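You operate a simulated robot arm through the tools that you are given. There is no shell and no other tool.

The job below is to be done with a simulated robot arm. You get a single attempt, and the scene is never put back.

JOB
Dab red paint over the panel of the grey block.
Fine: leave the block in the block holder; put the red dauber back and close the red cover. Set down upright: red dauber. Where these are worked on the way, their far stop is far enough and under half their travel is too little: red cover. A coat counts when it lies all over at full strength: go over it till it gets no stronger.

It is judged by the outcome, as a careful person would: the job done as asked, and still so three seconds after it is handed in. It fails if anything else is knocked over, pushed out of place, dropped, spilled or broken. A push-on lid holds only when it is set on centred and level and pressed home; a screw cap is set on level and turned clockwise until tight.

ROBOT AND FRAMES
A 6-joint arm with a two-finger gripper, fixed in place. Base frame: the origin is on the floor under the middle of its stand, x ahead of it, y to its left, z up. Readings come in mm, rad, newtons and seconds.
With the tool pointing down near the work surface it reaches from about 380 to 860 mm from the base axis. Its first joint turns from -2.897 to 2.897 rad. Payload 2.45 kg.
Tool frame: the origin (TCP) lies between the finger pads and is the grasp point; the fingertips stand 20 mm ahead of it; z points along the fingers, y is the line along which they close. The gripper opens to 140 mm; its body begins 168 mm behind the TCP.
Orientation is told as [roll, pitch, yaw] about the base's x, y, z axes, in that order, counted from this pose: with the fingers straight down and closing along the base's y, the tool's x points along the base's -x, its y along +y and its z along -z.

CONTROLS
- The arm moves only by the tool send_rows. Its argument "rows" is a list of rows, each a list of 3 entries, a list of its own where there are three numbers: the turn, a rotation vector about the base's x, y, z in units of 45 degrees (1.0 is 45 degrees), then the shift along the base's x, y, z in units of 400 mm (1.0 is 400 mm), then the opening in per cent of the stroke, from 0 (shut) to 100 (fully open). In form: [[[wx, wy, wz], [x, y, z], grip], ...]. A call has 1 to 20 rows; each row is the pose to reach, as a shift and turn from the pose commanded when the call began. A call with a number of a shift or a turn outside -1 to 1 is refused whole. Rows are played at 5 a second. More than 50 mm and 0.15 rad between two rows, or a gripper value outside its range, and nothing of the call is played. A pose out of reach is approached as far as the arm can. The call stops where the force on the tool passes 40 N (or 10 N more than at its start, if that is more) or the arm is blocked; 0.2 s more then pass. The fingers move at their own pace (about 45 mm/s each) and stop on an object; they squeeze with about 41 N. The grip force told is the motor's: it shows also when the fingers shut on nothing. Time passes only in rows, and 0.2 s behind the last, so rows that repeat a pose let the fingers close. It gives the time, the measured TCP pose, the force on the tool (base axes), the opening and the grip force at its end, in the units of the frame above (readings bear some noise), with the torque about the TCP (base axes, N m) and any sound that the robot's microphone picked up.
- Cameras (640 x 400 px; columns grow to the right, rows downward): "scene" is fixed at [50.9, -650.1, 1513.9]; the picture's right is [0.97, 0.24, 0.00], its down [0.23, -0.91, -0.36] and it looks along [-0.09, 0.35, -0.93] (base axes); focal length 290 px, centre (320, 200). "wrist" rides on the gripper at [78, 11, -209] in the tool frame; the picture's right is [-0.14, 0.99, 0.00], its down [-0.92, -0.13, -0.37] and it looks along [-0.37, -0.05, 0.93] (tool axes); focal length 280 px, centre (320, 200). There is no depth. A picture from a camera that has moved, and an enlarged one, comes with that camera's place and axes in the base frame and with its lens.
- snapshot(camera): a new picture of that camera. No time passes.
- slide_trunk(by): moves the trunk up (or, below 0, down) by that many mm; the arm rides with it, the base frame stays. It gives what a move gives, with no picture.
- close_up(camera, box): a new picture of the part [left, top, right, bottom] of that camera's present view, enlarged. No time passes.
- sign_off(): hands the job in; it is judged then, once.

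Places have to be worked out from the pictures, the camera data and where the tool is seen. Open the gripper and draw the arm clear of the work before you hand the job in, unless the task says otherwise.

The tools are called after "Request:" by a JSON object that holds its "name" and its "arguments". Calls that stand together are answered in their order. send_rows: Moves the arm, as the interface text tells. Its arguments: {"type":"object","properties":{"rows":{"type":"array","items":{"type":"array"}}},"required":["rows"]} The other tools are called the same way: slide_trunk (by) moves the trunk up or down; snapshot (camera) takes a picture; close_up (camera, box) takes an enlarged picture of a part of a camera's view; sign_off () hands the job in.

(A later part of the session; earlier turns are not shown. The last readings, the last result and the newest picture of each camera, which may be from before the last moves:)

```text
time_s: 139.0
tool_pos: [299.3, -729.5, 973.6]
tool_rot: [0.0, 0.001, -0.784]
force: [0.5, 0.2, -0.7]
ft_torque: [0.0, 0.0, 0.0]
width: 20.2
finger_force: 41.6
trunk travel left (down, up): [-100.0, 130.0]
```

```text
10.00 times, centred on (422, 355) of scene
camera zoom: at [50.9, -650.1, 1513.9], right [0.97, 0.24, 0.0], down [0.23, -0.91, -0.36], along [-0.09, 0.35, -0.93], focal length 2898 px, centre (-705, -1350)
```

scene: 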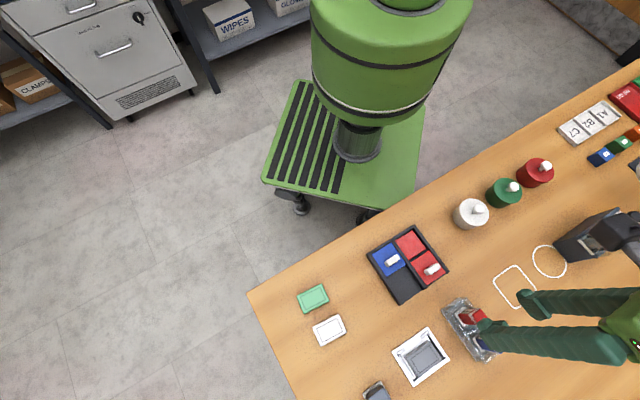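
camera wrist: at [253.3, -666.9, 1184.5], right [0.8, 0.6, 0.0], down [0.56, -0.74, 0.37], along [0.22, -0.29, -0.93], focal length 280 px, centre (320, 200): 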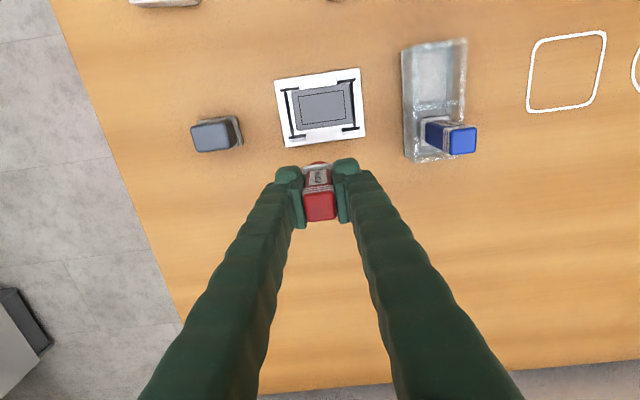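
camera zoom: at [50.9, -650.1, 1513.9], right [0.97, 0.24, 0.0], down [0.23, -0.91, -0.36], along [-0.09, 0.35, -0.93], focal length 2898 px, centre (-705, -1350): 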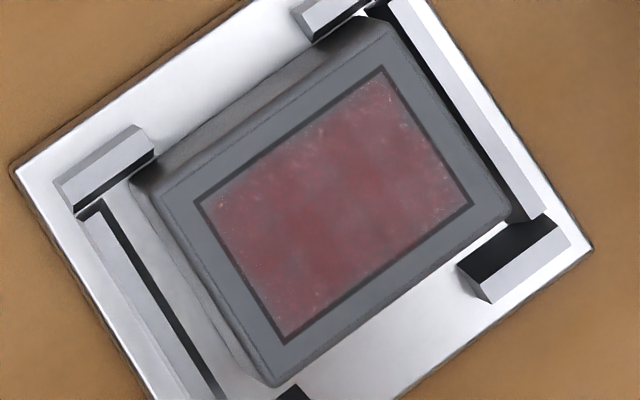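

The scene view looks the same as before this last dab. I'll retake the same magnified views to see whether the strength has really stopped growing.

Request:
{"name": "close_up", "arguments": {"camera": "wrist", "box": [322, 102, 348, 120]}}

Request:
{"name": "close_up", "arguments": {"camera": "wrist", "box": [296, 90, 322, 108]}}

Request:
{"name": "close_up", "arguments": {"camera": "wrist", "box": [308, 96, 334, 114]}}

Request:
{"name": "close_up", "arguments": {"camera": "wrist", "box": [270, 130, 370, 200]}}

```text
16.00 times, centred on (335, 111) of wrist
camera zoom: at [252.5, -666.8, 1181.7], right [0.8, 0.6, 0.0], down [0.56, -0.74, 0.37], along [0.22, -0.29, -0.93], focal length 4486 px, centre (80, 1624)
```

zoom: 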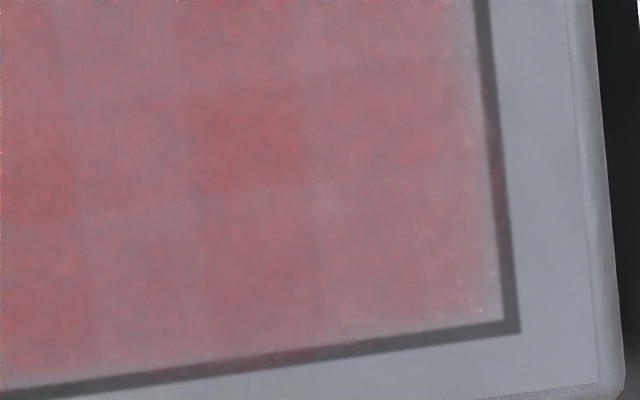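

```text
16.00 times, centred on (309, 99) of wrist
camera zoom: at [252.5, -666.8, 1181.7], right [0.8, 0.6, 0.0], down [0.56, -0.74, 0.37], along [0.22, -0.29, -0.93], focal length 4486 px, centre (496, 1816)
```

zoom: 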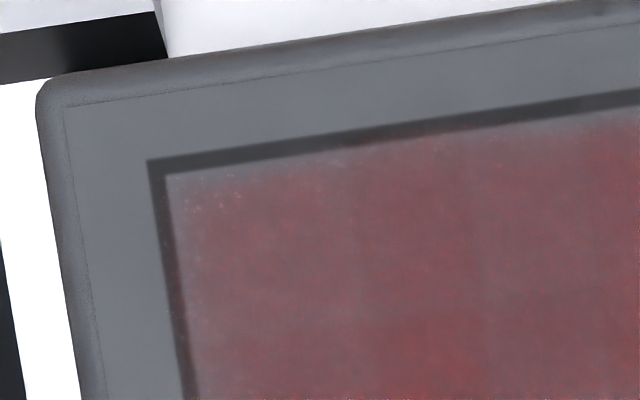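

```text
16.00 times, centred on (321, 105) of wrist
camera zoom: at [252.5, -666.8, 1181.7], right [0.8, 0.6, 0.0], down [0.56, -0.74, 0.37], along [0.22, -0.29, -0.93], focal length 4486 px, centre (304, 1720)
```

zoom: 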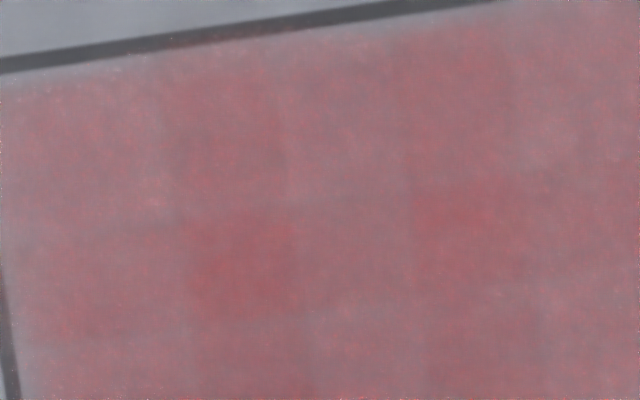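

```text
5.71 times, centred on (320, 165) of wrist
camera zoom: at [252.5, -666.8, 1181.7], right [0.8, 0.6, 0.0], down [0.56, -0.74, 0.37], along [0.22, -0.29, -0.93], focal length 1602 px, centre (320, 400)
```

zoom: 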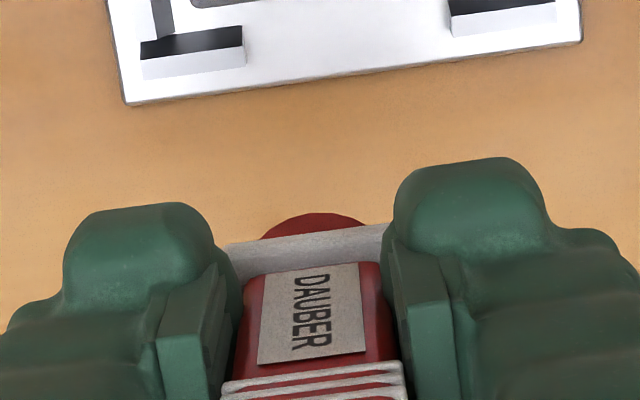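

The pattern looks like overlapping patches of one even strength, and the last two cycles made no visible difference, which suggests saturation. To be sure, I'll run one more strong cycle, loading on a different spot of the pad at over 30 N. Then I'll dab only the -u side firmly and compare.

Request:
{"name": "send_rows", "arguments": {"rows": [[[0, 0, 0], [-0.015, 0.05, 0.04], 8], [[0, 0, 0], [-0.05, 0.15, 0.06], 8], [[0, 0, 0], [-0.085, 0.26, 0.06], 8], [[0, 0, 0], [-0.12, 0.37, 0.06], 8], [[0, 0, 0], [-0.16, 0.48, 0.06], 8], [[0, 0, 0], [-0.195, 0.59, 0.06], 8], [[0, 0, 0], [-0.2178, 0.6818, 0.05], 8], [[0, 0, 0], [-0.2178, 0.6818, -0.03], 8], [[0, 0, 0], [-0.2178, 0.6818, -0.08], 8], [[0, 0, 0], [-0.2178, 0.6818, -0.105], 8], [[0, 0, 0], [-0.2178, 0.6818, -0.114], 8], [[0, 0, 0], [-0.2178, 0.6818, -0.119], 8], [[0, 0, 0], [-0.2178, 0.6818, -0.122], 8], [[0, 0, 0], [-0.2178, 0.6818, -0.124], 8], [[0, 0, 0], [-0.2178, 0.6818, -0.1253], 8], [[0, 0, 0], [-0.2178, 0.6818, -0.1253], 8], [[0, 0, 0], [-0.2178, 0.6818, -0.1253], 8]]}}

Request:
{"name": "send_rows", "arguments": {"rows": [[[0, 0, 0], [0, 0, -0.0015], 8], [[0, 0, 0], [0, 0, -0.0025], 8], [[0, 0, 0], [0, 0, -0.0025], 8], [[0, 0, 0], [0, 0, -0.0025], 8]]}}

```text
time_s: 142.6
tool_pos: [212.4, -456.5, 921.7]
tool_rot: [0.002, 0.001, -0.783]
force: [-0.1, 0.8, 3.8]
ft_torque: [0.02, 0.0, 0.0]
width: 19.9
finger_force: 40.9
trunk travel left (down, up): [-100.0, 130.0]
```

```text
time_s: 143.6
tool_pos: [211.6, -456.8, 922.6]
tool_rot: [0.002, 0.002, -0.784]
force: [-0.5, 1.3, 18.9]
ft_torque: [0.01, -0.08, -0.01]
width: 19.9
finger_force: 41.3
trunk travel left (down, up): [-100.0, 130.0]
```

19 N now; pressing to just over 30 N and holding 1.5 s.

Request:
{"name": "send_rows", "arguments": {"rows": [[[0, 0, 0], [0, 0, -0.0015], 8], [[0, 0, 0], [0, 0, -0.0028], 8], [[0, 0, 0], [0, 0, -0.0028], 8], [[0, 0, 0], [0, 0, -0.0028], 8], [[0, 0, 0], [0, 0, -0.0028], 8], [[0, 0, 0], [0, 0, -0.0028], 8], [[0, 0, 0], [0, 0, -0.0028], 8], [[0, 0, 0], [0, 0, -0.0028], 8]]}}

```text
time_s: 145.4
tool_pos: [211.8, -455.2, 920.8]
tool_rot: [0.0, 0.0, -0.786]
force: [0.8, -2.0, 27.8]
ft_torque: [-0.13, -0.13, 0.02]
width: 20.2
finger_force: 41.0
trunk travel left (down, up): [-100.0, 130.0]
```

Loaded (28 N; the grip slips slightly at about 30 N). Now a firm dab on the -u side only.

Request:
{"name": "send_rows", "arguments": {"rows": [[[0, 0, 0], [0, 0, 0.002], 8], [[0, 0, 0], [0, 0, 0.005], 8], [[0, 0, 0], [0, 0, 0.02], 8], [[0, 0, 0], [0, 0, 0.06], 8], [[0, 0, 0], [0, 0, 0.12], 8], [[0, 0, 0], [0.02, -0.11, 0.16], 8], [[0, 0, 0], [0.045, -0.22, 0.16], 8], [[0, 0, 0], [0.065, -0.33, 0.16], 8], [[0, 0, 0], [0.087, -0.44, 0.16], 8], [[0, 0, 0], [0.1, -0.54, 0.16], 8], [[0, 0, 0], [0.1075, -0.581, 0.15], 8], [[0, 0, 0], [0.1075, -0.581, 0.09], 8], [[0, 0, 0], [0.1075, -0.581, 0.045], 8], [[0, 0, 0], [0.1075, -0.581, 0.034], 8], [[0, 0, 0], [0.1075, -0.581, 0.029], 8], [[0, 0, 0], [0.1075, -0.581, 0.026], 8], [[0, 0, 0], [0.1075, -0.581, 0.0235], 8], [[0, 0, 0], [0.1075, -0.581, 0.022], 8], [[0, 0, 0], [0.1075, -0.581, 0.021], 8], [[0, 0, 0], [0.1075, -0.581, 0.021], 8]]}}

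Request:
{"name": "send_rows", "arguments": {"rows": [[[0, 0, 0], [0, 0, -0.001], 8], [[0, 0, 0], [0, 0, -0.0015], 8], [[0, 0, 0], [0, 0, -0.0015], 8], [[0, 0, 0], [0, 0, -0.0015], 8], [[0, 0, 0], [0, 0, -0.0015], 8]]}}

```text
time_s: 149.6
tool_pos: [256.0, -688.5, 930.2]
tool_rot: [0.0, 0.0, -0.782]
force: [0.9, -1.2, 16.9]
ft_torque: [-0.07, -0.06, 0.0]
width: 20.2
finger_force: 41.3
trunk travel left (down, up): [-100.0, 130.0]
```

```text
time_s: 150.8
tool_pos: [255.2, -688.1, 929.5]
tool_rot: [0.001, -0.001, -0.785]
force: [1.5, -3.9, 29.0]
ft_torque: [-0.18, -0.14, 0.0]
width: 20.1
finger_force: 40.9
trunk travel left (down, up): [-100.0, 130.0]
```

Dab done at 29 N. Lifting slowly to inspect.

Request:
{"name": "send_rows", "arguments": {"rows": [[[0, 0, 0], [0, 0, 0.0015], 8], [[0, 0, 0], [0, 0, 0.004], 8], [[0, 0, 0], [0, 0, 0.01], 8], [[0, 0, 0], [0, 0, 0.03], 8], [[0, 0, 0], [0, 0, 0.111], 8], [[0, 0, 0], [0.055, -0.05, 0.111], 8], [[0, 0, 0], [0.1103, -0.1008, 0.111], 8], [[0, 0, 0], [0.1103, -0.1008, 0.111], 8]]}}

Request:
{"name": "close_up", "arguments": {"camera": "wrist", "box": [290, 80, 350, 125]}}

Request:
{"name": "close_up", "arguments": {"camera": "scene", "box": [400, 335, 445, 375]}}

Request:
{"name": "close_up", "arguments": {"camera": "wrist", "box": [308, 96, 334, 114]}}

```text
time_s: 152.6
tool_pos: [299.4, -729.2, 971.8]
tool_rot: [-0.001, 0.002, -0.783]
force: [0.5, -0.1, -0.4]
ft_torque: [-0.02, 0.01, 0.02]
width: 19.7
finger_force: 41.0
trunk travel left (down, up): [-100.0, 130.0]
```

```text
8.89 times, centred on (320, 102) of wrist
camera zoom: at [253.4, -666.8, 1181.1], right [0.8, 0.6, 0.0], down [0.56, -0.74, 0.37], along [0.22, -0.29, -0.93], focal length 2492 px, centre (320, 1067)
```

zoom: 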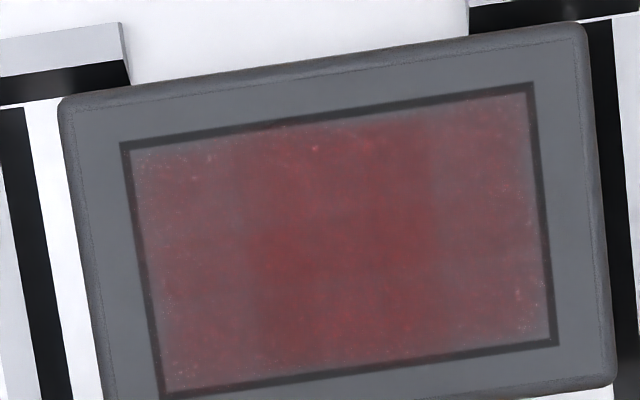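

```text
10.00 times, centred on (422, 355) of scene
camera zoom: at [50.9, -650.1, 1513.9], right [0.97, 0.24, 0.0], down [0.23, -0.91, -0.36], along [-0.09, 0.35, -0.93], focal length 2898 px, centre (-705, -1350)
```

zoom: 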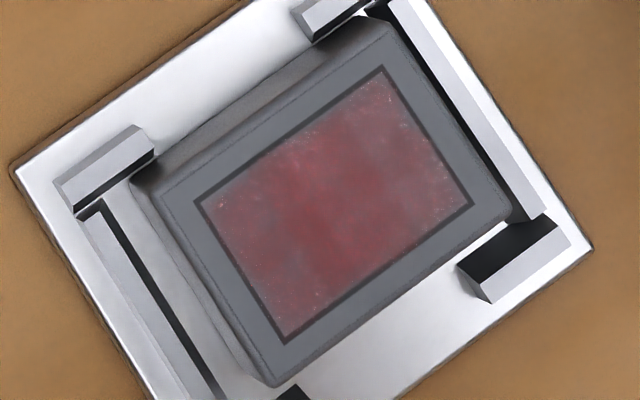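

```text
16.00 times, centred on (321, 105) of wrist
camera zoom: at [253.4, -666.8, 1181.1], right [0.8, 0.6, 0.0], down [0.56, -0.74, 0.37], along [0.22, -0.29, -0.93], focal length 4486 px, centre (304, 1720)
```

zoom: 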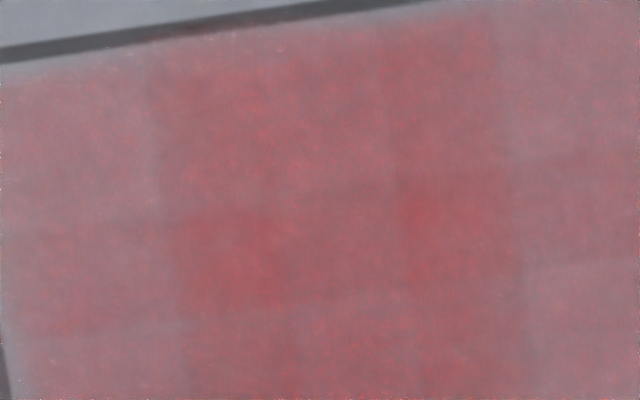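

The coat has grown stronger again, in the -u and middle parts, so it isn't saturated. Firm dabs of about 30 N spread wider and each fresh load adds a little. I'll keep cycling: firm load, then dabs at the left, middle and right parts.

Request:
{"name": "send_rows", "arguments": {"rows": [[[0, 0, 0], [-0.015, 0.05, 0.04], 8], [[0, 0, 0], [-0.05, 0.15, 0.06], 8], [[0, 0, 0], [-0.085, 0.26, 0.06], 8], [[0, 0, 0], [-0.12, 0.37, 0.06], 8], [[0, 0, 0], [-0.16, 0.48, 0.06], 8], [[0, 0, 0], [-0.195, 0.59, 0.06], 8], [[0, 0, 0], [-0.2178, 0.6605, 0.05], 8], [[0, 0, 0], [-0.2178, 0.6605, -0.03], 8], [[0, 0, 0], [-0.2178, 0.6605, -0.085], 8], [[0, 0, 0], [-0.2178, 0.6605, -0.11], 8], [[0, 0, 0], [-0.2178, 0.6605, -0.12], 8], [[0, 0, 0], [-0.2178, 0.6605, -0.126], 8], [[0, 0, 0], [-0.2178, 0.6605, -0.129], 8], [[0, 0, 0], [-0.2178, 0.6605, -0.1315], 8], [[0, 0, 0], [-0.2178, 0.6605, -0.133], 8], [[0, 0, 0], [-0.2178, 0.6605, -0.134], 8], [[0, 0, 0], [-0.2178, 0.6605, -0.134], 8], [[0, 0, 0], [-0.2178, 0.6605, -0.134], 8], [[0, 0, 0], [-0.2178, 0.6605, -0.134], 8], [[0, 0, 0], [-0.2178, 0.6605, -0.134], 8]]}}

```text
time_s: 156.8
tool_pos: [211.8, -464.8, 919.5]
tool_rot: [0.002, -0.001, -0.785]
force: [-0.1, -1.4, 29.8]
ft_torque: [-0.07, -0.03, 0.04]
width: 19.9
finger_force: 40.5
trunk travel left (down, up): [-100.0, 130.0]
```

Loaded at 30 N. Dabbing first on the right (+u) side this time.

Request:
{"name": "send_rows", "arguments": {"rows": [[[0, 0, 0], [0, 0, 0], 8], [[0, 0, 0], [0, 0, 0.003], 8], [[0, 0, 0], [0, 0, 0.02], 8], [[0, 0, 0], [0, 0, 0.06], 8], [[0, 0, 0], [0, 0, 0.12], 8], [[0, 0, 0], [0.03, -0.11, 0.16], 8], [[0, 0, 0], [0.065, -0.22, 0.16], 8], [[0, 0, 0], [0.1, -0.33, 0.16], 8], [[0, 0, 0], [0.13, -0.43, 0.16], 8], [[0, 0, 0], [0.1543, -0.5123, 0.16], 8], [[0, 0, 0], [0.1543, -0.5123, 0.13], 8], [[0, 0, 0], [0.1543, -0.5123, 0.08], 8], [[0, 0, 0], [0.1543, -0.5123, 0.04], 8], [[0, 0, 0], [0.1543, -0.5123, 0.032], 8], [[0, 0, 0], [0.1543, -0.5123, 0.027], 8], [[0, 0, 0], [0.1543, -0.5123, 0.024], 8], [[0, 0, 0], [0.1543, -0.5123, 0.0215], 8], [[0, 0, 0], [0.1543, -0.5123, 0.02], 8], [[0, 0, 0], [0.1543, -0.5123, 0.0188], 8], [[0, 0, 0], [0.1543, -0.5123, 0.0188], 8]]}}

Request:
{"name": "send_rows", "arguments": {"rows": [[[0, 0, 0], [0, 0, -0.001], 8], [[0, 0, 0], [0, 0, -0.001], 8], [[0, 0, 0], [0, 0, 0.001], 8], [[0, 0, 0], [0, 0, 0.004], 8], [[0, 0, 0], [0, 0, 0.01], 8], [[0, 0, 0], [0, 0, 0.02], 8], [[0, 0, 0], [-0.0325, -0.0325, 0.02], 8], [[0, 0, 0], [-0.065, -0.065, 0.02], 8], [[0, 0, 0], [-0.065, -0.065, 0.02], 8], [[0, 0, 0], [-0.065, -0.065, 0.008], 8], [[0, 0, 0], [-0.065, -0.065, 0.003], 8], [[0, 0, 0], [-0.065, -0.065, 0], 8], [[0, 0, 0], [-0.065, -0.065, -0.002], 8], [[0, 0, 0], [-0.065, -0.065, -0.003], 8], [[0, 0, 0], [-0.065, -0.065, -0.003], 8], [[0, 0, 0], [-0.065, -0.065, -0.003], 8]]}}

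```text
time_s: 161.0
tool_pos: [275.2, -671.4, 928.7]
tool_rot: [-0.001, -0.002, -0.782]
force: [0.3, -0.7, 24.2]
ft_torque: [-0.04, -0.02, 0.05]
width: 19.9
finger_force: 41.1
trunk travel left (down, up): [-100.0, 130.0]
```

```text
time_s: 164.4
tool_pos: [248.1, -695.6, 927.1]
tool_rot: [-0.002, 0.0, -0.784]
force: [0.1, -3.0, 29.1]
ft_torque: [-0.07, -0.09, -0.03]
width: 20.1
finger_force: 40.8
trunk travel left (down, up): [-100.0, 130.0]
```

I overshot the left position a bit (u≈-24), but it was still on the block with a firm 29 N. Now I'll dab the centre, then lift and inspect.

Request:
{"name": "send_rows", "arguments": {"rows": [[[0, 0, 0], [0, 0, 0.002], 8], [[0, 0, 0], [0, 0, 0.005], 8], [[0, 0, 0], [0, 0, 0.012], 8], [[0, 0, 0], [0, 0, 0.02], 8], [[0, 0, 0], [0.021, 0.021, 0.02], 8], [[0, 0, 0], [0.042, 0.042, 0.02], 8], [[0, 0, 0], [0.042, 0.042, 0.02], 8], [[0, 0, 0], [0.042, 0.042, 0.008], 8], [[0, 0, 0], [0.042, 0.042, 0.003], 8], [[0, 0, 0], [0.042, 0.042, 0.001], 8], [[0, 0, 0], [0.042, 0.042, -0.001], 8], [[0, 0, 0], [0.042, 0.042, -0.002], 8], [[0, 0, 0], [0.042, 0.042, -0.002], 8], [[0, 0, 0], [0.042, 0.042, -0.002], 8]]}}

Request:
{"name": "send_rows", "arguments": {"rows": [[[0, 0, 0], [0, 0, 0.0015], 8], [[0, 0, 0], [0, 0, 0.004], 8], [[0, 0, 0], [0, 0, 0.01], 8], [[0, 0, 0], [0, 0, 0.03], 8], [[0, 0, 0], [0, 0, 0.12], 8], [[0, 0, 0], [0.0432, -0.0626, 0.12], 8], [[0, 0, 0], [0.0865, -0.1253, 0.12], 8], [[0, 0, 0], [0.0865, -0.1253, 0.12], 8]]}}

Request:
{"name": "close_up", "arguments": {"camera": "wrist", "box": [290, 80, 350, 125]}}

Request:
{"name": "close_up", "arguments": {"camera": "scene", "box": [400, 335, 445, 375]}}

Request:
{"name": "close_up", "arguments": {"camera": "wrist", "box": [270, 70, 370, 190]}}

```text
time_s: 167.4
tool_pos: [266.0, -679.2, 925.5]
tool_rot: [-0.002, -0.001, -0.783]
force: [1.3, 0.2, 27.6]
ft_torque: [-0.01, -0.02, 0.01]
width: 19.9
finger_force: 41.6
trunk travel left (down, up): [-100.0, 130.0]
```

```text
time_s: 169.2
tool_pos: [298.4, -729.8, 972.8]
tool_rot: [0.0, 0.003, -0.784]
force: [0.2, -0.4, -0.4]
ft_torque: [0.01, 0.03, 0.01]
width: 20.1
finger_force: 40.8
trunk travel left (down, up): [-100.0, 130.0]
```

```text
8.89 times, centred on (320, 102) of wrist
camera zoom: at [253.3, -666.9, 1181.3], right [0.8, 0.6, 0.0], down [0.56, -0.74, 0.37], along [0.22, -0.29, -0.93], focal length 2492 px, centre (320, 1067)
```

zoom: 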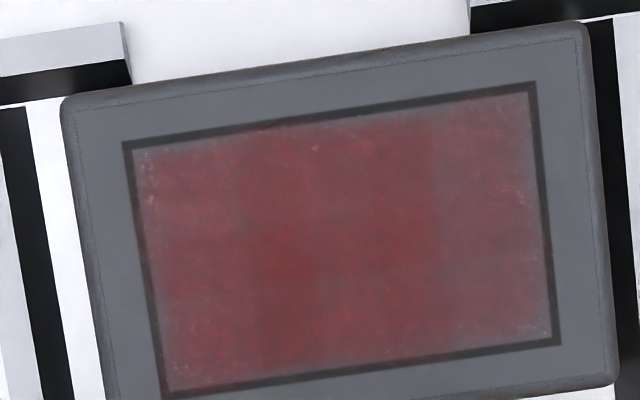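

```text
10.00 times, centred on (422, 355) of scene
camera zoom: at [50.9, -650.1, 1513.9], right [0.97, 0.24, 0.0], down [0.23, -0.91, -0.36], along [-0.09, 0.35, -0.93], focal length 2898 px, centre (-705, -1350)
```

zoom: 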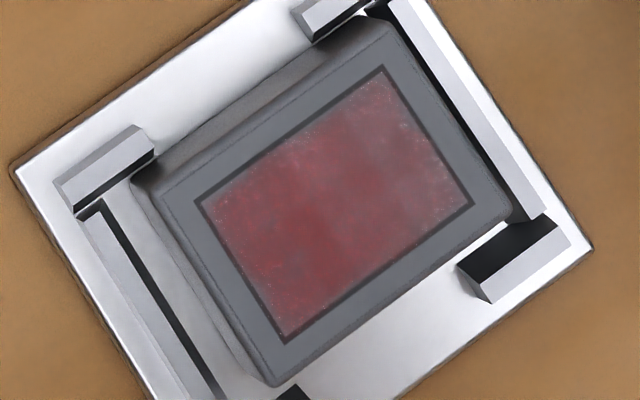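

```text
3.33 times, centred on (320, 130) of wrist
camera zoom: at [253.3, -666.9, 1181.3], right [0.8, 0.6, 0.0], down [0.56, -0.74, 0.37], along [0.22, -0.29, -0.93], focal length 935 px, centre (320, 433)
```

zoom: 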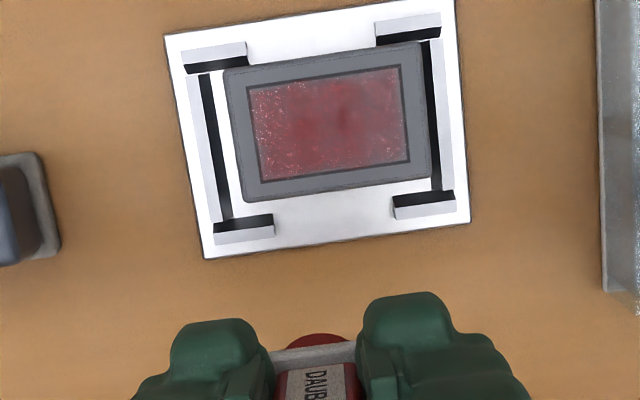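

The -u side is stronger now, while the +u side still lags. I'll magnify each part to compare strength cell by cell.

Request:
{"name": "close_up", "arguments": {"camera": "wrist", "box": [298, 88, 346, 122]}}

Request:
{"name": "close_up", "arguments": {"camera": "wrist", "box": [324, 88, 350, 106]}}

Request:
{"name": "close_up", "arguments": {"camera": "wrist", "box": [298, 100, 324, 118]}}

```text
11.76 times, centred on (322, 105) of wrist
camera zoom: at [253.3, -666.9, 1181.3], right [0.8, 0.6, 0.0], down [0.56, -0.74, 0.37], along [0.22, -0.29, -0.93], focal length 3299 px, centre (296, 1318)
```

zoom: 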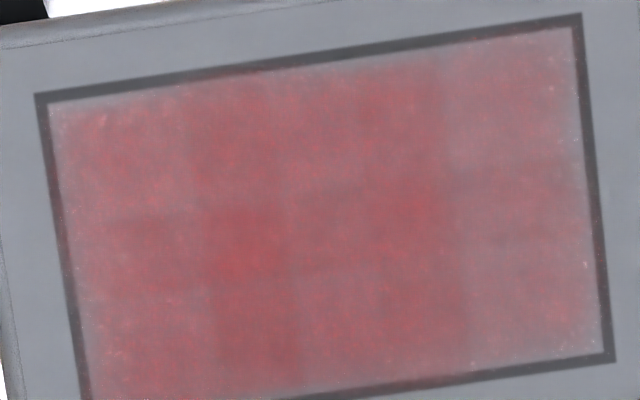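

```text
16.00 times, centred on (337, 97) of wrist
camera zoom: at [253.3, -666.9, 1181.3], right [0.8, 0.6, 0.0], down [0.56, -0.74, 0.37], along [0.22, -0.29, -0.93], focal length 4486 px, centre (48, 1848)
```

zoom: 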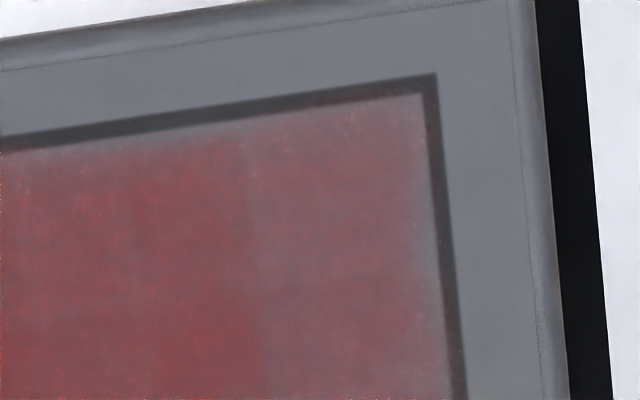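

```text
16.00 times, centred on (311, 109) of wrist
camera zoom: at [253.3, -666.9, 1181.3], right [0.8, 0.6, 0.0], down [0.56, -0.74, 0.37], along [0.22, -0.29, -0.93], focal length 4486 px, centre (464, 1656)
```

zoom: 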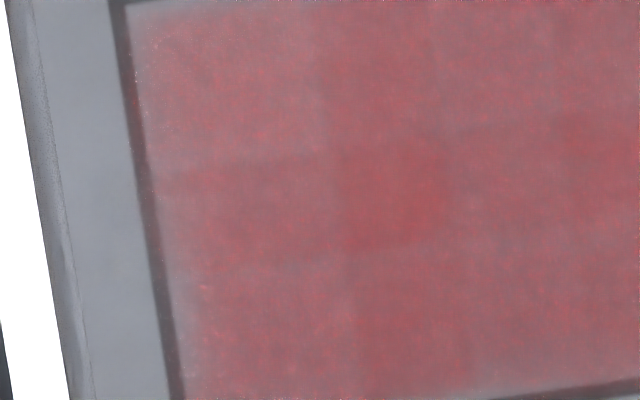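

The -u and middle parts are clearly one level stronger than the +u part, so the strength builds gradually with repeated dabs. I'll dab the +u part three times in a row on the present load to see whether that brings it up.

Request:
{"name": "send_rows", "arguments": {"rows": [[[0, 0, 0], [-0.03, 0.075, 0], 8], [[0, 0, 0], [-0.0618, 0.15, 0], 8], [[0, 0, 0], [-0.0618, 0.15, -0.05], 8], [[0, 0, 0], [-0.0618, 0.15, -0.095], 8], [[0, 0, 0], [-0.0618, 0.15, -0.11], 8], [[0, 0, 0], [-0.0618, 0.15, -0.116], 8], [[0, 0, 0], [-0.0618, 0.15, -0.1195], 8], [[0, 0, 0], [-0.0618, 0.15, -0.1215], 8], [[0, 0, 0], [-0.0618, 0.15, -0.1215], 8], [[0, 0, 0], [-0.0618, 0.15, -0.118], 8], [[0, 0, 0], [-0.0618, 0.15, -0.11], 8], [[0, 0, 0], [-0.0618, 0.15, -0.118], 8], [[0, 0, 0], [-0.0618, 0.15, -0.1215], 8], [[0, 0, 0], [-0.0618, 0.15, -0.1215], 8], [[0, 0, 0], [-0.0618, 0.15, -0.118], 8], [[0, 0, 0], [-0.0618, 0.15, -0.11], 8], [[0, 0, 0], [-0.0618, 0.15, -0.118], 8], [[0, 0, 0], [-0.0618, 0.15, -0.1215], 8], [[0, 0, 0], [-0.0618, 0.15, -0.122], 8]]}}

Request:
{"name": "send_rows", "arguments": {"rows": [[[0, 0, 0], [0, 0, 0.0015], 8], [[0, 0, 0], [0, 0, 0.004], 8], [[0, 0, 0], [0, 0, 0.01], 8], [[0, 0, 0], [0, 0, 0.03], 8], [[0, 0, 0], [0, 0, 0.122], 8], [[0, 0, 0], [0.03, -0.075, 0.122], 8], [[0, 0, 0], [0.0618, -0.15, 0.122], 8], [[0, 0, 0], [0.0618, -0.15, 0.122], 8]]}}

Request:
{"name": "close_up", "arguments": {"camera": "wrist", "box": [298, 88, 346, 122]}}

Request:
{"name": "close_up", "arguments": {"camera": "scene", "box": [400, 335, 445, 375]}}

```text
time_s: 173.2
tool_pos: [274.6, -669.1, 925.2]
tool_rot: [0.0, 0.0, -0.785]
force: [0.5, -0.6, 29.3]
ft_torque: [-0.07, -0.06, 0.0]
width: 20.0
finger_force: 41.4
trunk travel left (down, up): [-100.0, 130.0]
```

```text
time_s: 175.0
tool_pos: [299.7, -729.1, 973.8]
tool_rot: [-0.001, 0.003, -0.785]
force: [-0.8, 0.2, -0.5]
ft_torque: [-0.02, -0.01, 0.01]
width: 19.9
finger_force: 40.9
trunk travel left (down, up): [-100.0, 130.0]
```

```text
11.76 times, centred on (322, 105) of wrist
camera zoom: at [253.2, -665.9, 1181.7], right [0.8, 0.6, 0.0], down [0.56, -0.74, 0.37], along [0.22, -0.29, -0.93], focal length 3299 px, centre (296, 1318)
```

zoom: 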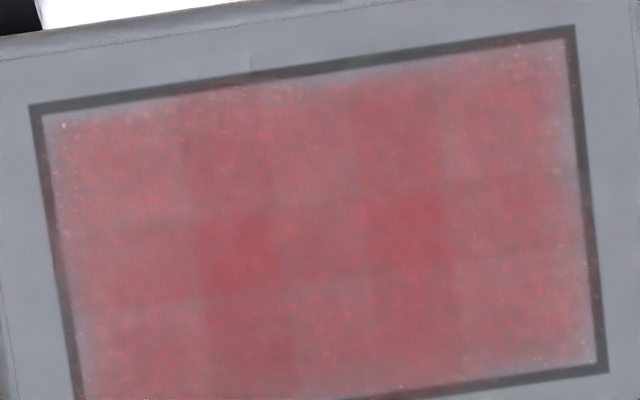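

```text
10.00 times, centred on (422, 355) of scene
camera zoom: at [50.9, -650.1, 1513.9], right [0.97, 0.24, 0.0], down [0.23, -0.91, -0.36], along [-0.09, 0.35, -0.93], focal length 2898 px, centre (-705, -1350)
```

zoom: 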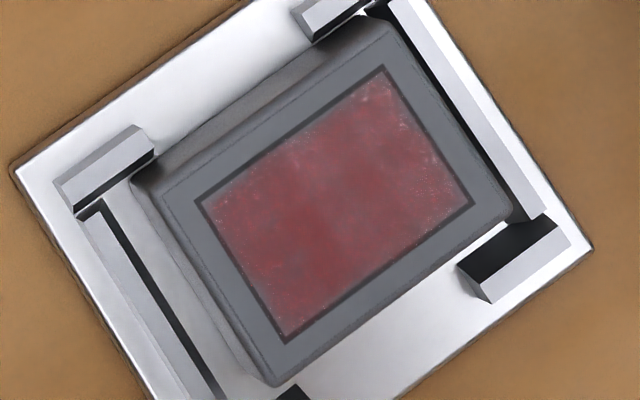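

The +u part has now caught up and the coat is even again, one level stronger. I'll reload and apply a batch of repeated dabs across left, middle and right.

Request:
{"name": "send_rows", "arguments": {"rows": [[[0, 0, 0], [-0.015, 0.05, 0.04], 8], [[0, 0, 0], [-0.05, 0.15, 0.06], 8], [[0, 0, 0], [-0.085, 0.26, 0.06], 8], [[0, 0, 0], [-0.12, 0.37, 0.06], 8], [[0, 0, 0], [-0.16, 0.48, 0.06], 8], [[0, 0, 0], [-0.195, 0.59, 0.06], 8], [[0, 0, 0], [-0.2178, 0.6605, 0.05], 8], [[0, 0, 0], [-0.2178, 0.6605, -0.03], 8], [[0, 0, 0], [-0.2178, 0.6605, -0.09], 8], [[0, 0, 0], [-0.2178, 0.6605, -0.118], 8], [[0, 0, 0], [-0.2178, 0.6605, -0.128], 8], [[0, 0, 0], [-0.2178, 0.6605, -0.134], 8], [[0, 0, 0], [-0.2178, 0.6605, -0.1375], 8], [[0, 0, 0], [-0.2178, 0.6605, -0.14], 8], [[0, 0, 0], [-0.2178, 0.6605, -0.142], 8], [[0, 0, 0], [-0.2178, 0.6605, -0.142], 8], [[0, 0, 0], [-0.2178, 0.6605, -0.142], 8], [[0, 0, 0], [-0.2178, 0.6605, -0.142], 8], [[0, 0, 0], [-0.2178, 0.6605, -0.142], 8], [[0, 0, 0], [-0.2178, 0.6605, -0.142], 8]]}}

```text
time_s: 179.2
tool_pos: [212.9, -464.7, 914.6]
tool_rot: [0.001, 0.002, -0.783]
force: [-0.1, -0.4, 11.5]
ft_torque: [-0.01, -0.02, 0.01]
width: 19.8
finger_force: 41.3
trunk travel left (down, up): [-100.0, 130.0]
```

11 N on the pad. Pressing to about 30 N and holding.

Request:
{"name": "send_rows", "arguments": {"rows": [[[0, 0, 0], [0, 0, -0.0015], 8], [[0, 0, 0], [0, 0, -0.003], 8], [[0, 0, 0], [0, 0, -0.0035], 8], [[0, 0, 0], [0, 0, -0.0035], 8], [[0, 0, 0], [0, 0, -0.0035], 8], [[0, 0, 0], [0, 0, -0.0035], 8]]}}

```text
time_s: 180.6
tool_pos: [213.8, -463.7, 915.9]
tool_rot: [-0.001, 0.001, -0.785]
force: [0.5, -2.3, 28.6]
ft_torque: [-0.11, -0.1, -0.03]
width: 19.7
finger_force: 40.9
trunk travel left (down, up): [-100.0, 130.0]
```

Loaded. First two dabs on the left part.

Request:
{"name": "send_rows", "arguments": {"rows": [[[0, 0, 0], [0, 0, 0.003], 8], [[0, 0, 0], [0, 0, 0.02], 8], [[0, 0, 0], [0, 0, 0.07], 8], [[0, 0, 0], [0, 0, 0.14], 8], [[0, 0, 0], [0.02, -0.11, 0.165], 8], [[0, 0, 0], [0.045, -0.22, 0.165], 8], [[0, 0, 0], [0.065, -0.33, 0.165], 8], [[0, 0, 0], [0.085, -0.44, 0.165], 8], [[0, 0, 0], [0.1065, -0.56, 0.165], 8], [[0, 0, 0], [0.1065, -0.56, 0.11], 8], [[0, 0, 0], [0.1065, -0.56, 0.06], 8], [[0, 0, 0], [0.1065, -0.56, 0.035], 8], [[0, 0, 0], [0.1065, -0.56, 0.028], 8], [[0, 0, 0], [0.1065, -0.56, 0.024], 8], [[0, 0, 0], [0.1065, -0.56, 0.0215], 8], [[0, 0, 0], [0.1065, -0.56, 0.0195], 8], [[0, 0, 0], [0.1065, -0.56, 0.0195], 8], [[0, 0, 0], [0.1065, -0.56, 0.028], 8], [[0, 0, 0], [0.1065, -0.56, 0.0215], 8], [[0, 0, 0], [0.1065, -0.56, 0.0192], 8]]}}

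```text
time_s: 184.8
tool_pos: [255.3, -689.5, 924.0]
tool_rot: [-0.002, 0.0, -0.782]
force: [-0.2, -1.4, 24.8]
ft_torque: [-0.08, -0.07, 0.01]
width: 20.0
finger_force: 41.1
trunk travel left (down, up): [-100.0, 130.0]
```

Now two dabs in the middle and two on the right with the same load.

Request:
{"name": "send_rows", "arguments": {"rows": [[[0, 0, 0], [0, 0, 0.003], 8], [[0, 0, 0], [0, 0, 0.01], 8], [[0, 0, 0], [0.0248, 0.0248, 0.01], 8], [[0, 0, 0], [0.0248, 0.0248, 0.01], 8], [[0, 0, 0], [0.0248, 0.0248, 0.003], 8], [[0, 0, 0], [0.0248, 0.0248, -0.0003], 8], [[0, 0, 0], [0.0248, 0.0248, 0.008], 8], [[0, 0, 0], [0.0248, 0.0248, 0.001], 8], [[0, 0, 0], [0.0248, 0.0248, -0.0006], 8], [[0, 0, 0], [0.0248, 0.0248, 0.003], 8], [[0, 0, 0], [0.0248, 0.0248, 0.01], 8], [[0, 0, 0], [0.0495, 0.0495, 0.01], 8], [[0, 0, 0], [0.0495, 0.0495, 0.01], 8], [[0, 0, 0], [0.0495, 0.0495, 0.003], 8], [[0, 0, 0], [0.0495, 0.0495, -0.001], 8], [[0, 0, 0], [0.0495, 0.0495, 0.008], 8], [[0, 0, 0], [0.0495, 0.0495, 0.001], 8], [[0, 0, 0], [0.0495, 0.0495, -0.0015], 8], [[0, 0, 0], [0.0495, 0.0495, -0.0015], 8]]}}

Request:
{"name": "send_rows", "arguments": {"rows": [[[0, 0, 0], [0, 0, 0.0025], 8], [[0, 0, 0], [0, 0, 0.006], 8], [[0, 0, 0], [0, 0, 0.015], 8], [[0, 0, 0], [0, 0, 0.04], 8], [[0, 0, 0], [0, 0, 0.128], 8], [[0, 0, 0], [0.03, -0.075, 0.128], 8], [[0, 0, 0], [0.0618, -0.15, 0.128], 8], [[0, 0, 0], [0.0618, -0.15, 0.128], 8]]}}

Request:
{"name": "close_up", "arguments": {"camera": "wrist", "box": [298, 88, 346, 122]}}

Request:
{"name": "close_up", "arguments": {"camera": "scene", "box": [400, 335, 445, 375]}}

```text
time_s: 188.8
tool_pos: [275.6, -668.9, 923.4]
tool_rot: [-0.001, -0.002, -0.783]
force: [1.3, 0.9, 24.9]
ft_torque: [0.01, -0.06, 0.02]
width: 19.9
finger_force: 41.3
trunk travel left (down, up): [-100.0, 130.0]
```

```text
time_s: 190.6
tool_pos: [300.1, -728.5, 973.3]
tool_rot: [-0.002, 0.002, -0.784]
force: [0.8, 0.2, 0.5]
ft_torque: [-0.04, 0.03, -0.02]
width: 19.9
finger_force: 40.2
trunk travel left (down, up): [-100.0, 130.0]
```

```text
11.76 times, centred on (322, 105) of wrist
camera zoom: at [253.7, -666.6, 1181.7], right [0.8, 0.6, 0.0], down [0.56, -0.74, 0.37], along [0.22, -0.29, -0.93], focal length 3299 px, centre (296, 1318)
```

zoom: 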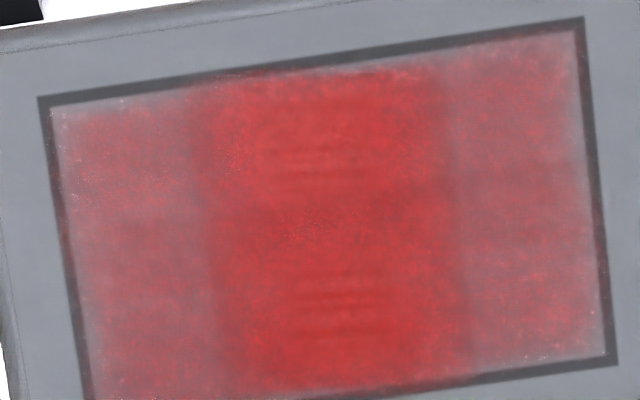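

```text
10.00 times, centred on (422, 355) of scene
camera zoom: at [50.9, -650.1, 1513.9], right [0.97, 0.24, 0.0], down [0.23, -0.91, -0.36], along [-0.09, 0.35, -0.93], focal length 2898 px, centre (-705, -1350)
```

zoom: 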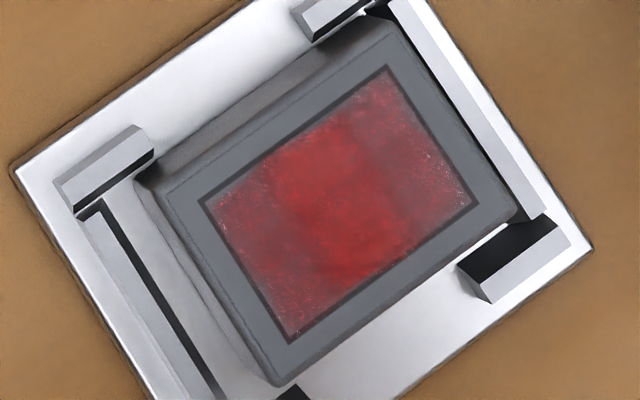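

The middle has reached a vivid full red. The left and right thirds need more. I'll reload and give three dabs to each side.

Request:
{"name": "send_rows", "arguments": {"rows": [[[0, 0, 0], [-0.015, 0.05, 0.04], 8], [[0, 0, 0], [-0.05, 0.15, 0.06], 8], [[0, 0, 0], [-0.085, 0.26, 0.06], 8], [[0, 0, 0], [-0.12, 0.37, 0.06], 8], [[0, 0, 0], [-0.16, 0.48, 0.06], 8], [[0, 0, 0], [-0.195, 0.59, 0.06], 8], [[0, 0, 0], [-0.2178, 0.6605, 0.05], 8], [[0, 0, 0], [-0.2178, 0.6605, -0.03], 8], [[0, 0, 0], [-0.2178, 0.6605, -0.09], 8], [[0, 0, 0], [-0.2178, 0.6605, -0.122], 8], [[0, 0, 0], [-0.2178, 0.6605, -0.133], 8], [[0, 0, 0], [-0.2178, 0.6605, -0.139], 8], [[0, 0, 0], [-0.2178, 0.6605, -0.143], 8], [[0, 0, 0], [-0.2178, 0.6605, -0.145], 8], [[0, 0, 0], [-0.2178, 0.6605, -0.147], 8], [[0, 0, 0], [-0.2178, 0.6605, -0.1485], 8], [[0, 0, 0], [-0.2178, 0.6605, -0.1485], 8], [[0, 0, 0], [-0.2178, 0.6605, -0.1485], 8], [[0, 0, 0], [-0.2178, 0.6605, -0.1485], 8], [[0, 0, 0], [-0.2178, 0.6605, -0.1485], 8]]}}

```text
time_s: 194.8
tool_pos: [213.1, -463.4, 915.1]
tool_rot: [0.002, 0.0, -0.784]
force: [-1.1, -0.1, 29.2]
ft_torque: [-0.09, -0.05, 0.01]
width: 19.8
finger_force: 41.0
trunk travel left (down, up): [-100.0, 130.0]
```

Loaded at 29 N. Dabbing the left third.

Request:
{"name": "send_rows", "arguments": {"rows": [[[0, 0, 0], [0, 0, 0.003], 8], [[0, 0, 0], [0, 0, 0.02], 8], [[0, 0, 0], [0, 0, 0.07], 8], [[0, 0, 0], [0, 0, 0.14], 8], [[0, 0, 0], [0.02, -0.11, 0.165], 8], [[0, 0, 0], [0.045, -0.22, 0.165], 8], [[0, 0, 0], [0.065, -0.33, 0.165], 8], [[0, 0, 0], [0.085, -0.445, 0.165], 8], [[0, 0, 0], [0.1048, -0.5618, 0.165], 8], [[0, 0, 0], [0.1048, -0.5618, 0.11], 8], [[0, 0, 0], [0.1048, -0.5618, 0.06], 8], [[0, 0, 0], [0.1048, -0.5618, 0.035], 8], [[0, 0, 0], [0.1048, -0.5618, 0.027], 8], [[0, 0, 0], [0.1048, -0.5618, 0.0225], 8], [[0, 0, 0], [0.1048, -0.5618, 0.0195], 8], [[0, 0, 0], [0.1048, -0.5618, 0.0178], 8], [[0, 0, 0], [0.1048, -0.5618, 0.027], 8], [[0, 0, 0], [0.1048, -0.5618, 0.0195], 8], [[0, 0, 0], [0.1048, -0.5618, 0.0175], 8], [[0, 0, 0], [0.1048, -0.5618, 0.0175], 8]]}}

```text
time_s: 199.0
tool_pos: [254.9, -690.0, 922.7]
tool_rot: [-0.002, -0.001, -0.785]
force: [-0.7, -1.3, 35.1]
ft_torque: [-0.1, -0.09, -0.02]
width: 19.9
finger_force: 40.7
trunk travel left (down, up): [-100.0, 130.0]
```

35 N here (the base plate now bears against the fingertips, so no more slip). I'll finish the third left dab and do three on the right third, slightly lighter.

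Request:
{"name": "send_rows", "arguments": {"rows": [[[0, 0, 0], [0, 0, 0.004], 8], [[0, 0, 0], [0, 0, 0.01], 8], [[0, 0, 0], [0, 0, 0.003], 8], [[0, 0, 0], [0, 0, 0.001], 8], [[0, 0, 0], [0, 0, 0.004], 8], [[0, 0, 0], [0, 0, 0.012], 8], [[0, 0, 0], [0.0265, 0.0265, 0.012], 8], [[0, 0, 0], [0.053, 0.053, 0.012], 8], [[0, 0, 0], [0.053, 0.053, 0.012], 8], [[0, 0, 0], [0.053, 0.053, 0.004], 8], [[0, 0, 0], [0.053, 0.053, 0.001], 8], [[0, 0, 0], [0.053, 0.053, 0.009], 8], [[0, 0, 0], [0.053, 0.053, 0.003], 8], [[0, 0, 0], [0.053, 0.053, 0.001], 8], [[0, 0, 0], [0.053, 0.053, 0.009], 8], [[0, 0, 0], [0.053, 0.053, 0.003], 8], [[0, 0, 0], [0.053, 0.053, 0.001], 8], [[0, 0, 0], [0.053, 0.053, 0.001], 8]]}}

Request:
{"name": "send_rows", "arguments": {"rows": [[[0, 0, 0], [0, 0, 0.0025], 8], [[0, 0, 0], [0, 0, 0.006], 8], [[0, 0, 0], [0, 0, 0.015], 8], [[0, 0, 0], [0, 0, 0.04], 8], [[0, 0, 0], [0, 0, 0.13], 8], [[0, 0, 0], [0.03, -0.075, 0.13], 8], [[0, 0, 0], [0.06, -0.152, 0.13], 8], [[0, 0, 0], [0.06, -0.152, 0.13], 8]]}}

Request:
{"name": "close_up", "arguments": {"camera": "wrist", "box": [298, 88, 346, 122]}}

Request:
{"name": "close_up", "arguments": {"camera": "scene", "box": [400, 335, 445, 375]}}

```text
time_s: 202.8
tool_pos: [275.9, -667.8, 922.5]
tool_rot: [-0.003, -0.002, -0.785]
force: [1.6, 1.7, 28.0]
ft_torque: [-0.04, -0.09, 0.04]
width: 19.9
finger_force: 41.3
trunk travel left (down, up): [-100.0, 130.0]
```

```text
time_s: 204.6
tool_pos: [299.8, -729.5, 972.6]
tool_rot: [-0.001, 0.002, -0.784]
force: [0.3, -0.1, -0.3]
ft_torque: [-0.04, -0.03, 0.02]
width: 19.9
finger_force: 41.1
trunk travel left (down, up): [-100.0, 130.0]
```

```text
11.76 times, centred on (322, 105) of wrist
camera zoom: at [253.7, -666.7, 1181.2], right [0.8, 0.6, 0.0], down [0.56, -0.74, 0.37], along [0.22, -0.29, -0.93], focal length 3299 px, centre (296, 1318)
```

zoom: 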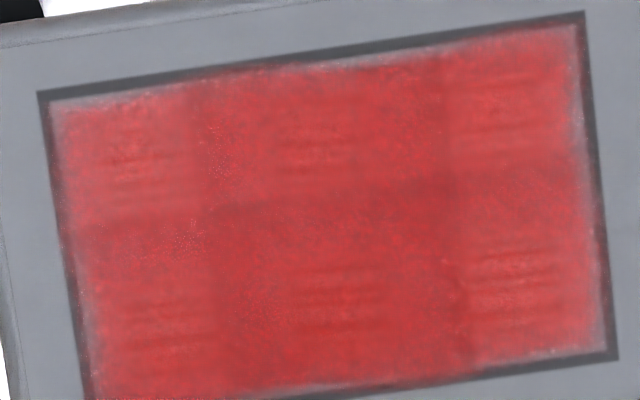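

```text
10.00 times, centred on (422, 355) of scene
camera zoom: at [50.9, -650.1, 1513.9], right [0.97, 0.24, 0.0], down [0.23, -0.91, -0.36], along [-0.09, 0.35, -0.93], focal length 2898 px, centre (-705, -1350)
```

zoom: 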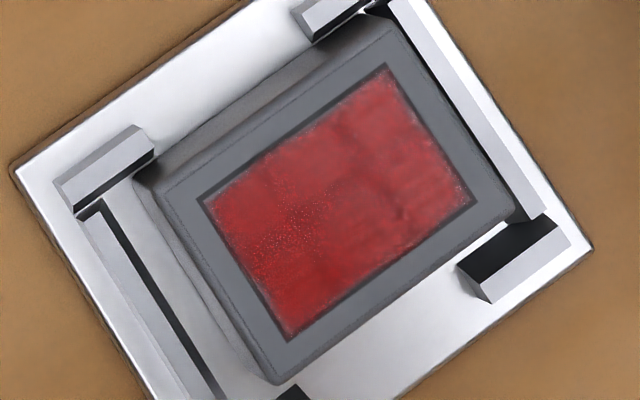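

The whole panel is vivid red now. To be sure it gets no stronger, I'll reload once more and go over all three parts again.

Request:
{"name": "send_rows", "arguments": {"rows": [[[0, 0, 0], [-0.015, 0.05, 0.04], 8], [[0, 0, 0], [-0.05, 0.15, 0.06], 8], [[0, 0, 0], [-0.085, 0.26, 0.06], 8], [[0, 0, 0], [-0.12, 0.37, 0.06], 8], [[0, 0, 0], [-0.16, 0.48, 0.06], 8], [[0, 0, 0], [-0.195, 0.59, 0.06], 8], [[0, 0, 0], [-0.2178, 0.6605, 0.05], 8], [[0, 0, 0], [-0.2178, 0.6605, -0.03], 8], [[0, 0, 0], [-0.2178, 0.6605, -0.09], 8], [[0, 0, 0], [-0.2178, 0.6605, -0.124], 8], [[0, 0, 0], [-0.2178, 0.6605, -0.136], 8], [[0, 0, 0], [-0.2178, 0.6605, -0.142], 8], [[0, 0, 0], [-0.2178, 0.6605, -0.145], 8], [[0, 0, 0], [-0.2178, 0.6605, -0.147], 8], [[0, 0, 0], [-0.2178, 0.6605, -0.148], 8], [[0, 0, 0], [-0.2178, 0.6605, -0.1488], 8], [[0, 0, 0], [-0.2178, 0.6605, -0.1488], 8], [[0, 0, 0], [-0.2178, 0.6605, -0.1488], 8], [[0, 0, 0], [-0.2178, 0.6605, -0.1488], 8]]}}

```text
time_s: 208.6
tool_pos: [213.3, -465.5, 913.9]
tool_rot: [-0.001, 0.0, -0.782]
force: [0.8, 1.3, 21.6]
ft_torque: [-0.05, -0.09, 0.02]
width: 19.7
finger_force: 40.6
trunk travel left (down, up): [-100.0, 130.0]
```

22 N; a little more pressure, then on to the panel's left part.

Request:
{"name": "send_rows", "arguments": {"rows": [[[0, 0, 0], [0, 0, -0.0012], 8], [[0, 0, 0], [0, 0, -0.002], 8], [[0, 0, 0], [0, 0, -0.002], 8], [[0, 0, 0], [0, 0, -0.002], 8], [[0, 0, 0], [0, 0, -0.002], 8]]}}

Request:
{"name": "send_rows", "arguments": {"rows": [[[0, 0, 0], [0, 0, 0.003], 8], [[0, 0, 0], [0, 0, 0.02], 8], [[0, 0, 0], [0, 0, 0.07], 8], [[0, 0, 0], [0, 0, 0.14], 8], [[0, 0, 0], [0.02, -0.11, 0.165], 8], [[0, 0, 0], [0.045, -0.22, 0.165], 8], [[0, 0, 0], [0.065, -0.33, 0.165], 8], [[0, 0, 0], [0.085, -0.445, 0.165], 8], [[0, 0, 0], [0.1048, -0.5618, 0.165], 8], [[0, 0, 0], [0.1048, -0.5618, 0.11], 8], [[0, 0, 0], [0.1048, -0.5618, 0.06], 8], [[0, 0, 0], [0.1048, -0.5618, 0.036], 8], [[0, 0, 0], [0.1048, -0.5618, 0.029], 8], [[0, 0, 0], [0.1048, -0.5618, 0.0245], 8], [[0, 0, 0], [0.1048, -0.5618, 0.0215], 8], [[0, 0, 0], [0.1048, -0.5618, 0.0198], 8], [[0, 0, 0], [0.1048, -0.5618, 0.029], 8], [[0, 0, 0], [0.1048, -0.5618, 0.0215], 8], [[0, 0, 0], [0.1048, -0.5618, 0.0195], 8], [[0, 0, 0], [0.1048, -0.5618, 0.0195], 8]]}}

```text
time_s: 209.8
tool_pos: [211.8, -463.8, 913.1]
tool_rot: [0.001, -0.001, -0.785]
force: [0.2, -2.1, 34.6]
ft_torque: [-0.2, -0.12, -0.03]
width: 19.9
finger_force: 41.2
trunk travel left (down, up): [-100.0, 130.0]
```

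```text
time_s: 214.0
tool_pos: [254.3, -691.0, 922.4]
tool_rot: [-0.002, -0.001, -0.784]
force: [1.1, -2.4, 31.9]
ft_torque: [-0.16, -0.14, 0.0]
width: 19.9
finger_force: 40.8
trunk travel left (down, up): [-100.0, 130.0]
```

32 N on the left. Now middle and right, two dabs each.

Request:
{"name": "send_rows", "arguments": {"rows": [[[0, 0, 0], [0, 0, 0.004], 8], [[0, 0, 0], [0, 0, 0.011], 8], [[0, 0, 0], [0.0265, 0.0265, 0.011], 8], [[0, 0, 0], [0.0265, 0.0265, 0.011], 8], [[0, 0, 0], [0.0265, 0.0265, 0.004], 8], [[0, 0, 0], [0.0265, 0.0265, 0.001], 8], [[0, 0, 0], [0.0265, 0.0265, 0.009], 8], [[0, 0, 0], [0.0265, 0.0265, 0.003], 8], [[0, 0, 0], [0.0265, 0.0265, 0.001], 8], [[0, 0, 0], [0.0265, 0.0265, 0.004], 8], [[0, 0, 0], [0.0265, 0.0265, 0.011], 8], [[0, 0, 0], [0.053, 0.053, 0.011], 8], [[0, 0, 0], [0.053, 0.053, 0.011], 8], [[0, 0, 0], [0.053, 0.053, 0.004], 8], [[0, 0, 0], [0.053, 0.053, 0.001], 8], [[0, 0, 0], [0.053, 0.053, 0.009], 8], [[0, 0, 0], [0.053, 0.053, 0.003], 8], [[0, 0, 0], [0.053, 0.053, 0.001], 8], [[0, 0, 0], [0.053, 0.053, 0.001], 8]]}}

Request:
{"name": "send_rows", "arguments": {"rows": [[[0, 0, 0], [0, 0, 0.0025], 8], [[0, 0, 0], [0, 0, 0.006], 8], [[0, 0, 0], [0, 0, 0.015], 8], [[0, 0, 0], [0, 0, 0.04], 8], [[0, 0, 0], [0, 0, 0.13], 8], [[0, 0, 0], [0.03, -0.075, 0.13], 8], [[0, 0, 0], [0.06, -0.152, 0.13], 8], [[0, 0, 0], [0.06, -0.152, 0.13], 8]]}}

Request:
{"name": "close_up", "arguments": {"camera": "wrist", "box": [298, 88, 346, 122]}}

Request:
{"name": "close_up", "arguments": {"camera": "scene", "box": [400, 335, 445, 375]}}

Request:
{"name": "close_up", "arguments": {"camera": "wrist", "box": [270, 70, 370, 190]}}

```text
time_s: 218.0
tool_pos: [276.3, -668.4, 922.1]
tool_rot: [-0.002, -0.002, -0.784]
force: [1.9, 1.0, 29.1]
ft_torque: [-0.06, -0.11, 0.04]
width: 20.1
finger_force: 41.1
trunk travel left (down, up): [-100.0, 130.0]
```

```text
time_s: 219.8
tool_pos: [299.8, -730.2, 972.1]
tool_rot: [0.0, 0.002, -0.782]
force: [-0.4, -0.1, -0.1]
ft_torque: [-0.08, -0.01, 0.02]
width: 19.8
finger_force: 41.0
trunk travel left (down, up): [-100.0, 130.0]
```

```text
11.76 times, centred on (322, 105) of wrist
camera zoom: at [253.7, -666.7, 1182.2], right [0.8, 0.6, 0.0], down [0.56, -0.74, 0.37], along [0.22, -0.29, -0.93], focal length 3299 px, centre (296, 1318)
```

zoom: 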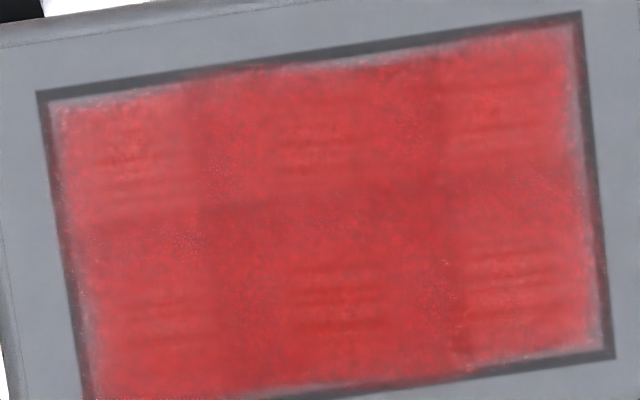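

```text
10.00 times, centred on (422, 355) of scene
camera zoom: at [50.9, -650.1, 1513.9], right [0.97, 0.24, 0.0], down [0.23, -0.91, -0.36], along [-0.09, 0.35, -0.93], focal length 2898 px, centre (-705, -1350)
```

zoom: 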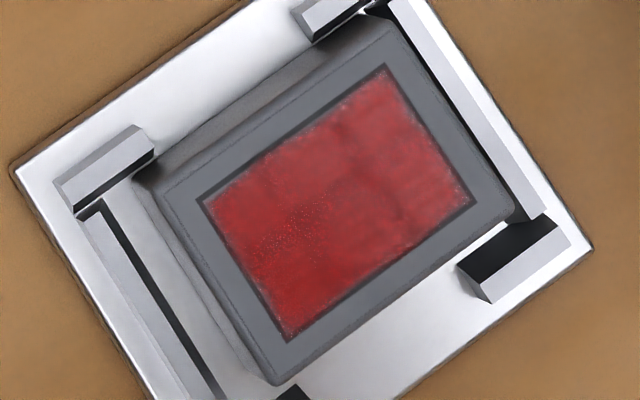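

```text
3.33 times, centred on (320, 130) of wrist
camera zoom: at [253.7, -666.7, 1182.2], right [0.8, 0.6, 0.0], down [0.56, -0.74, 0.37], along [0.22, -0.29, -0.93], focal length 935 px, centre (320, 433)
```

zoom: 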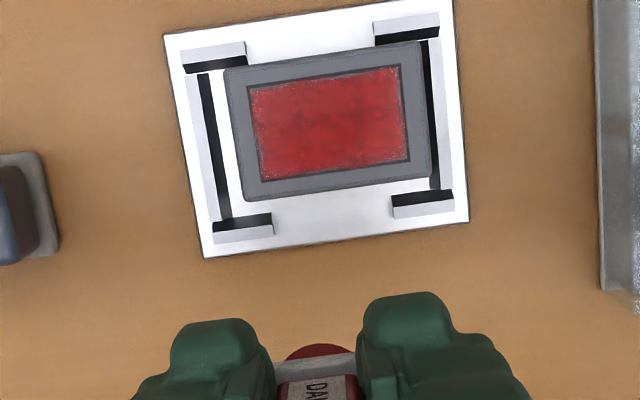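

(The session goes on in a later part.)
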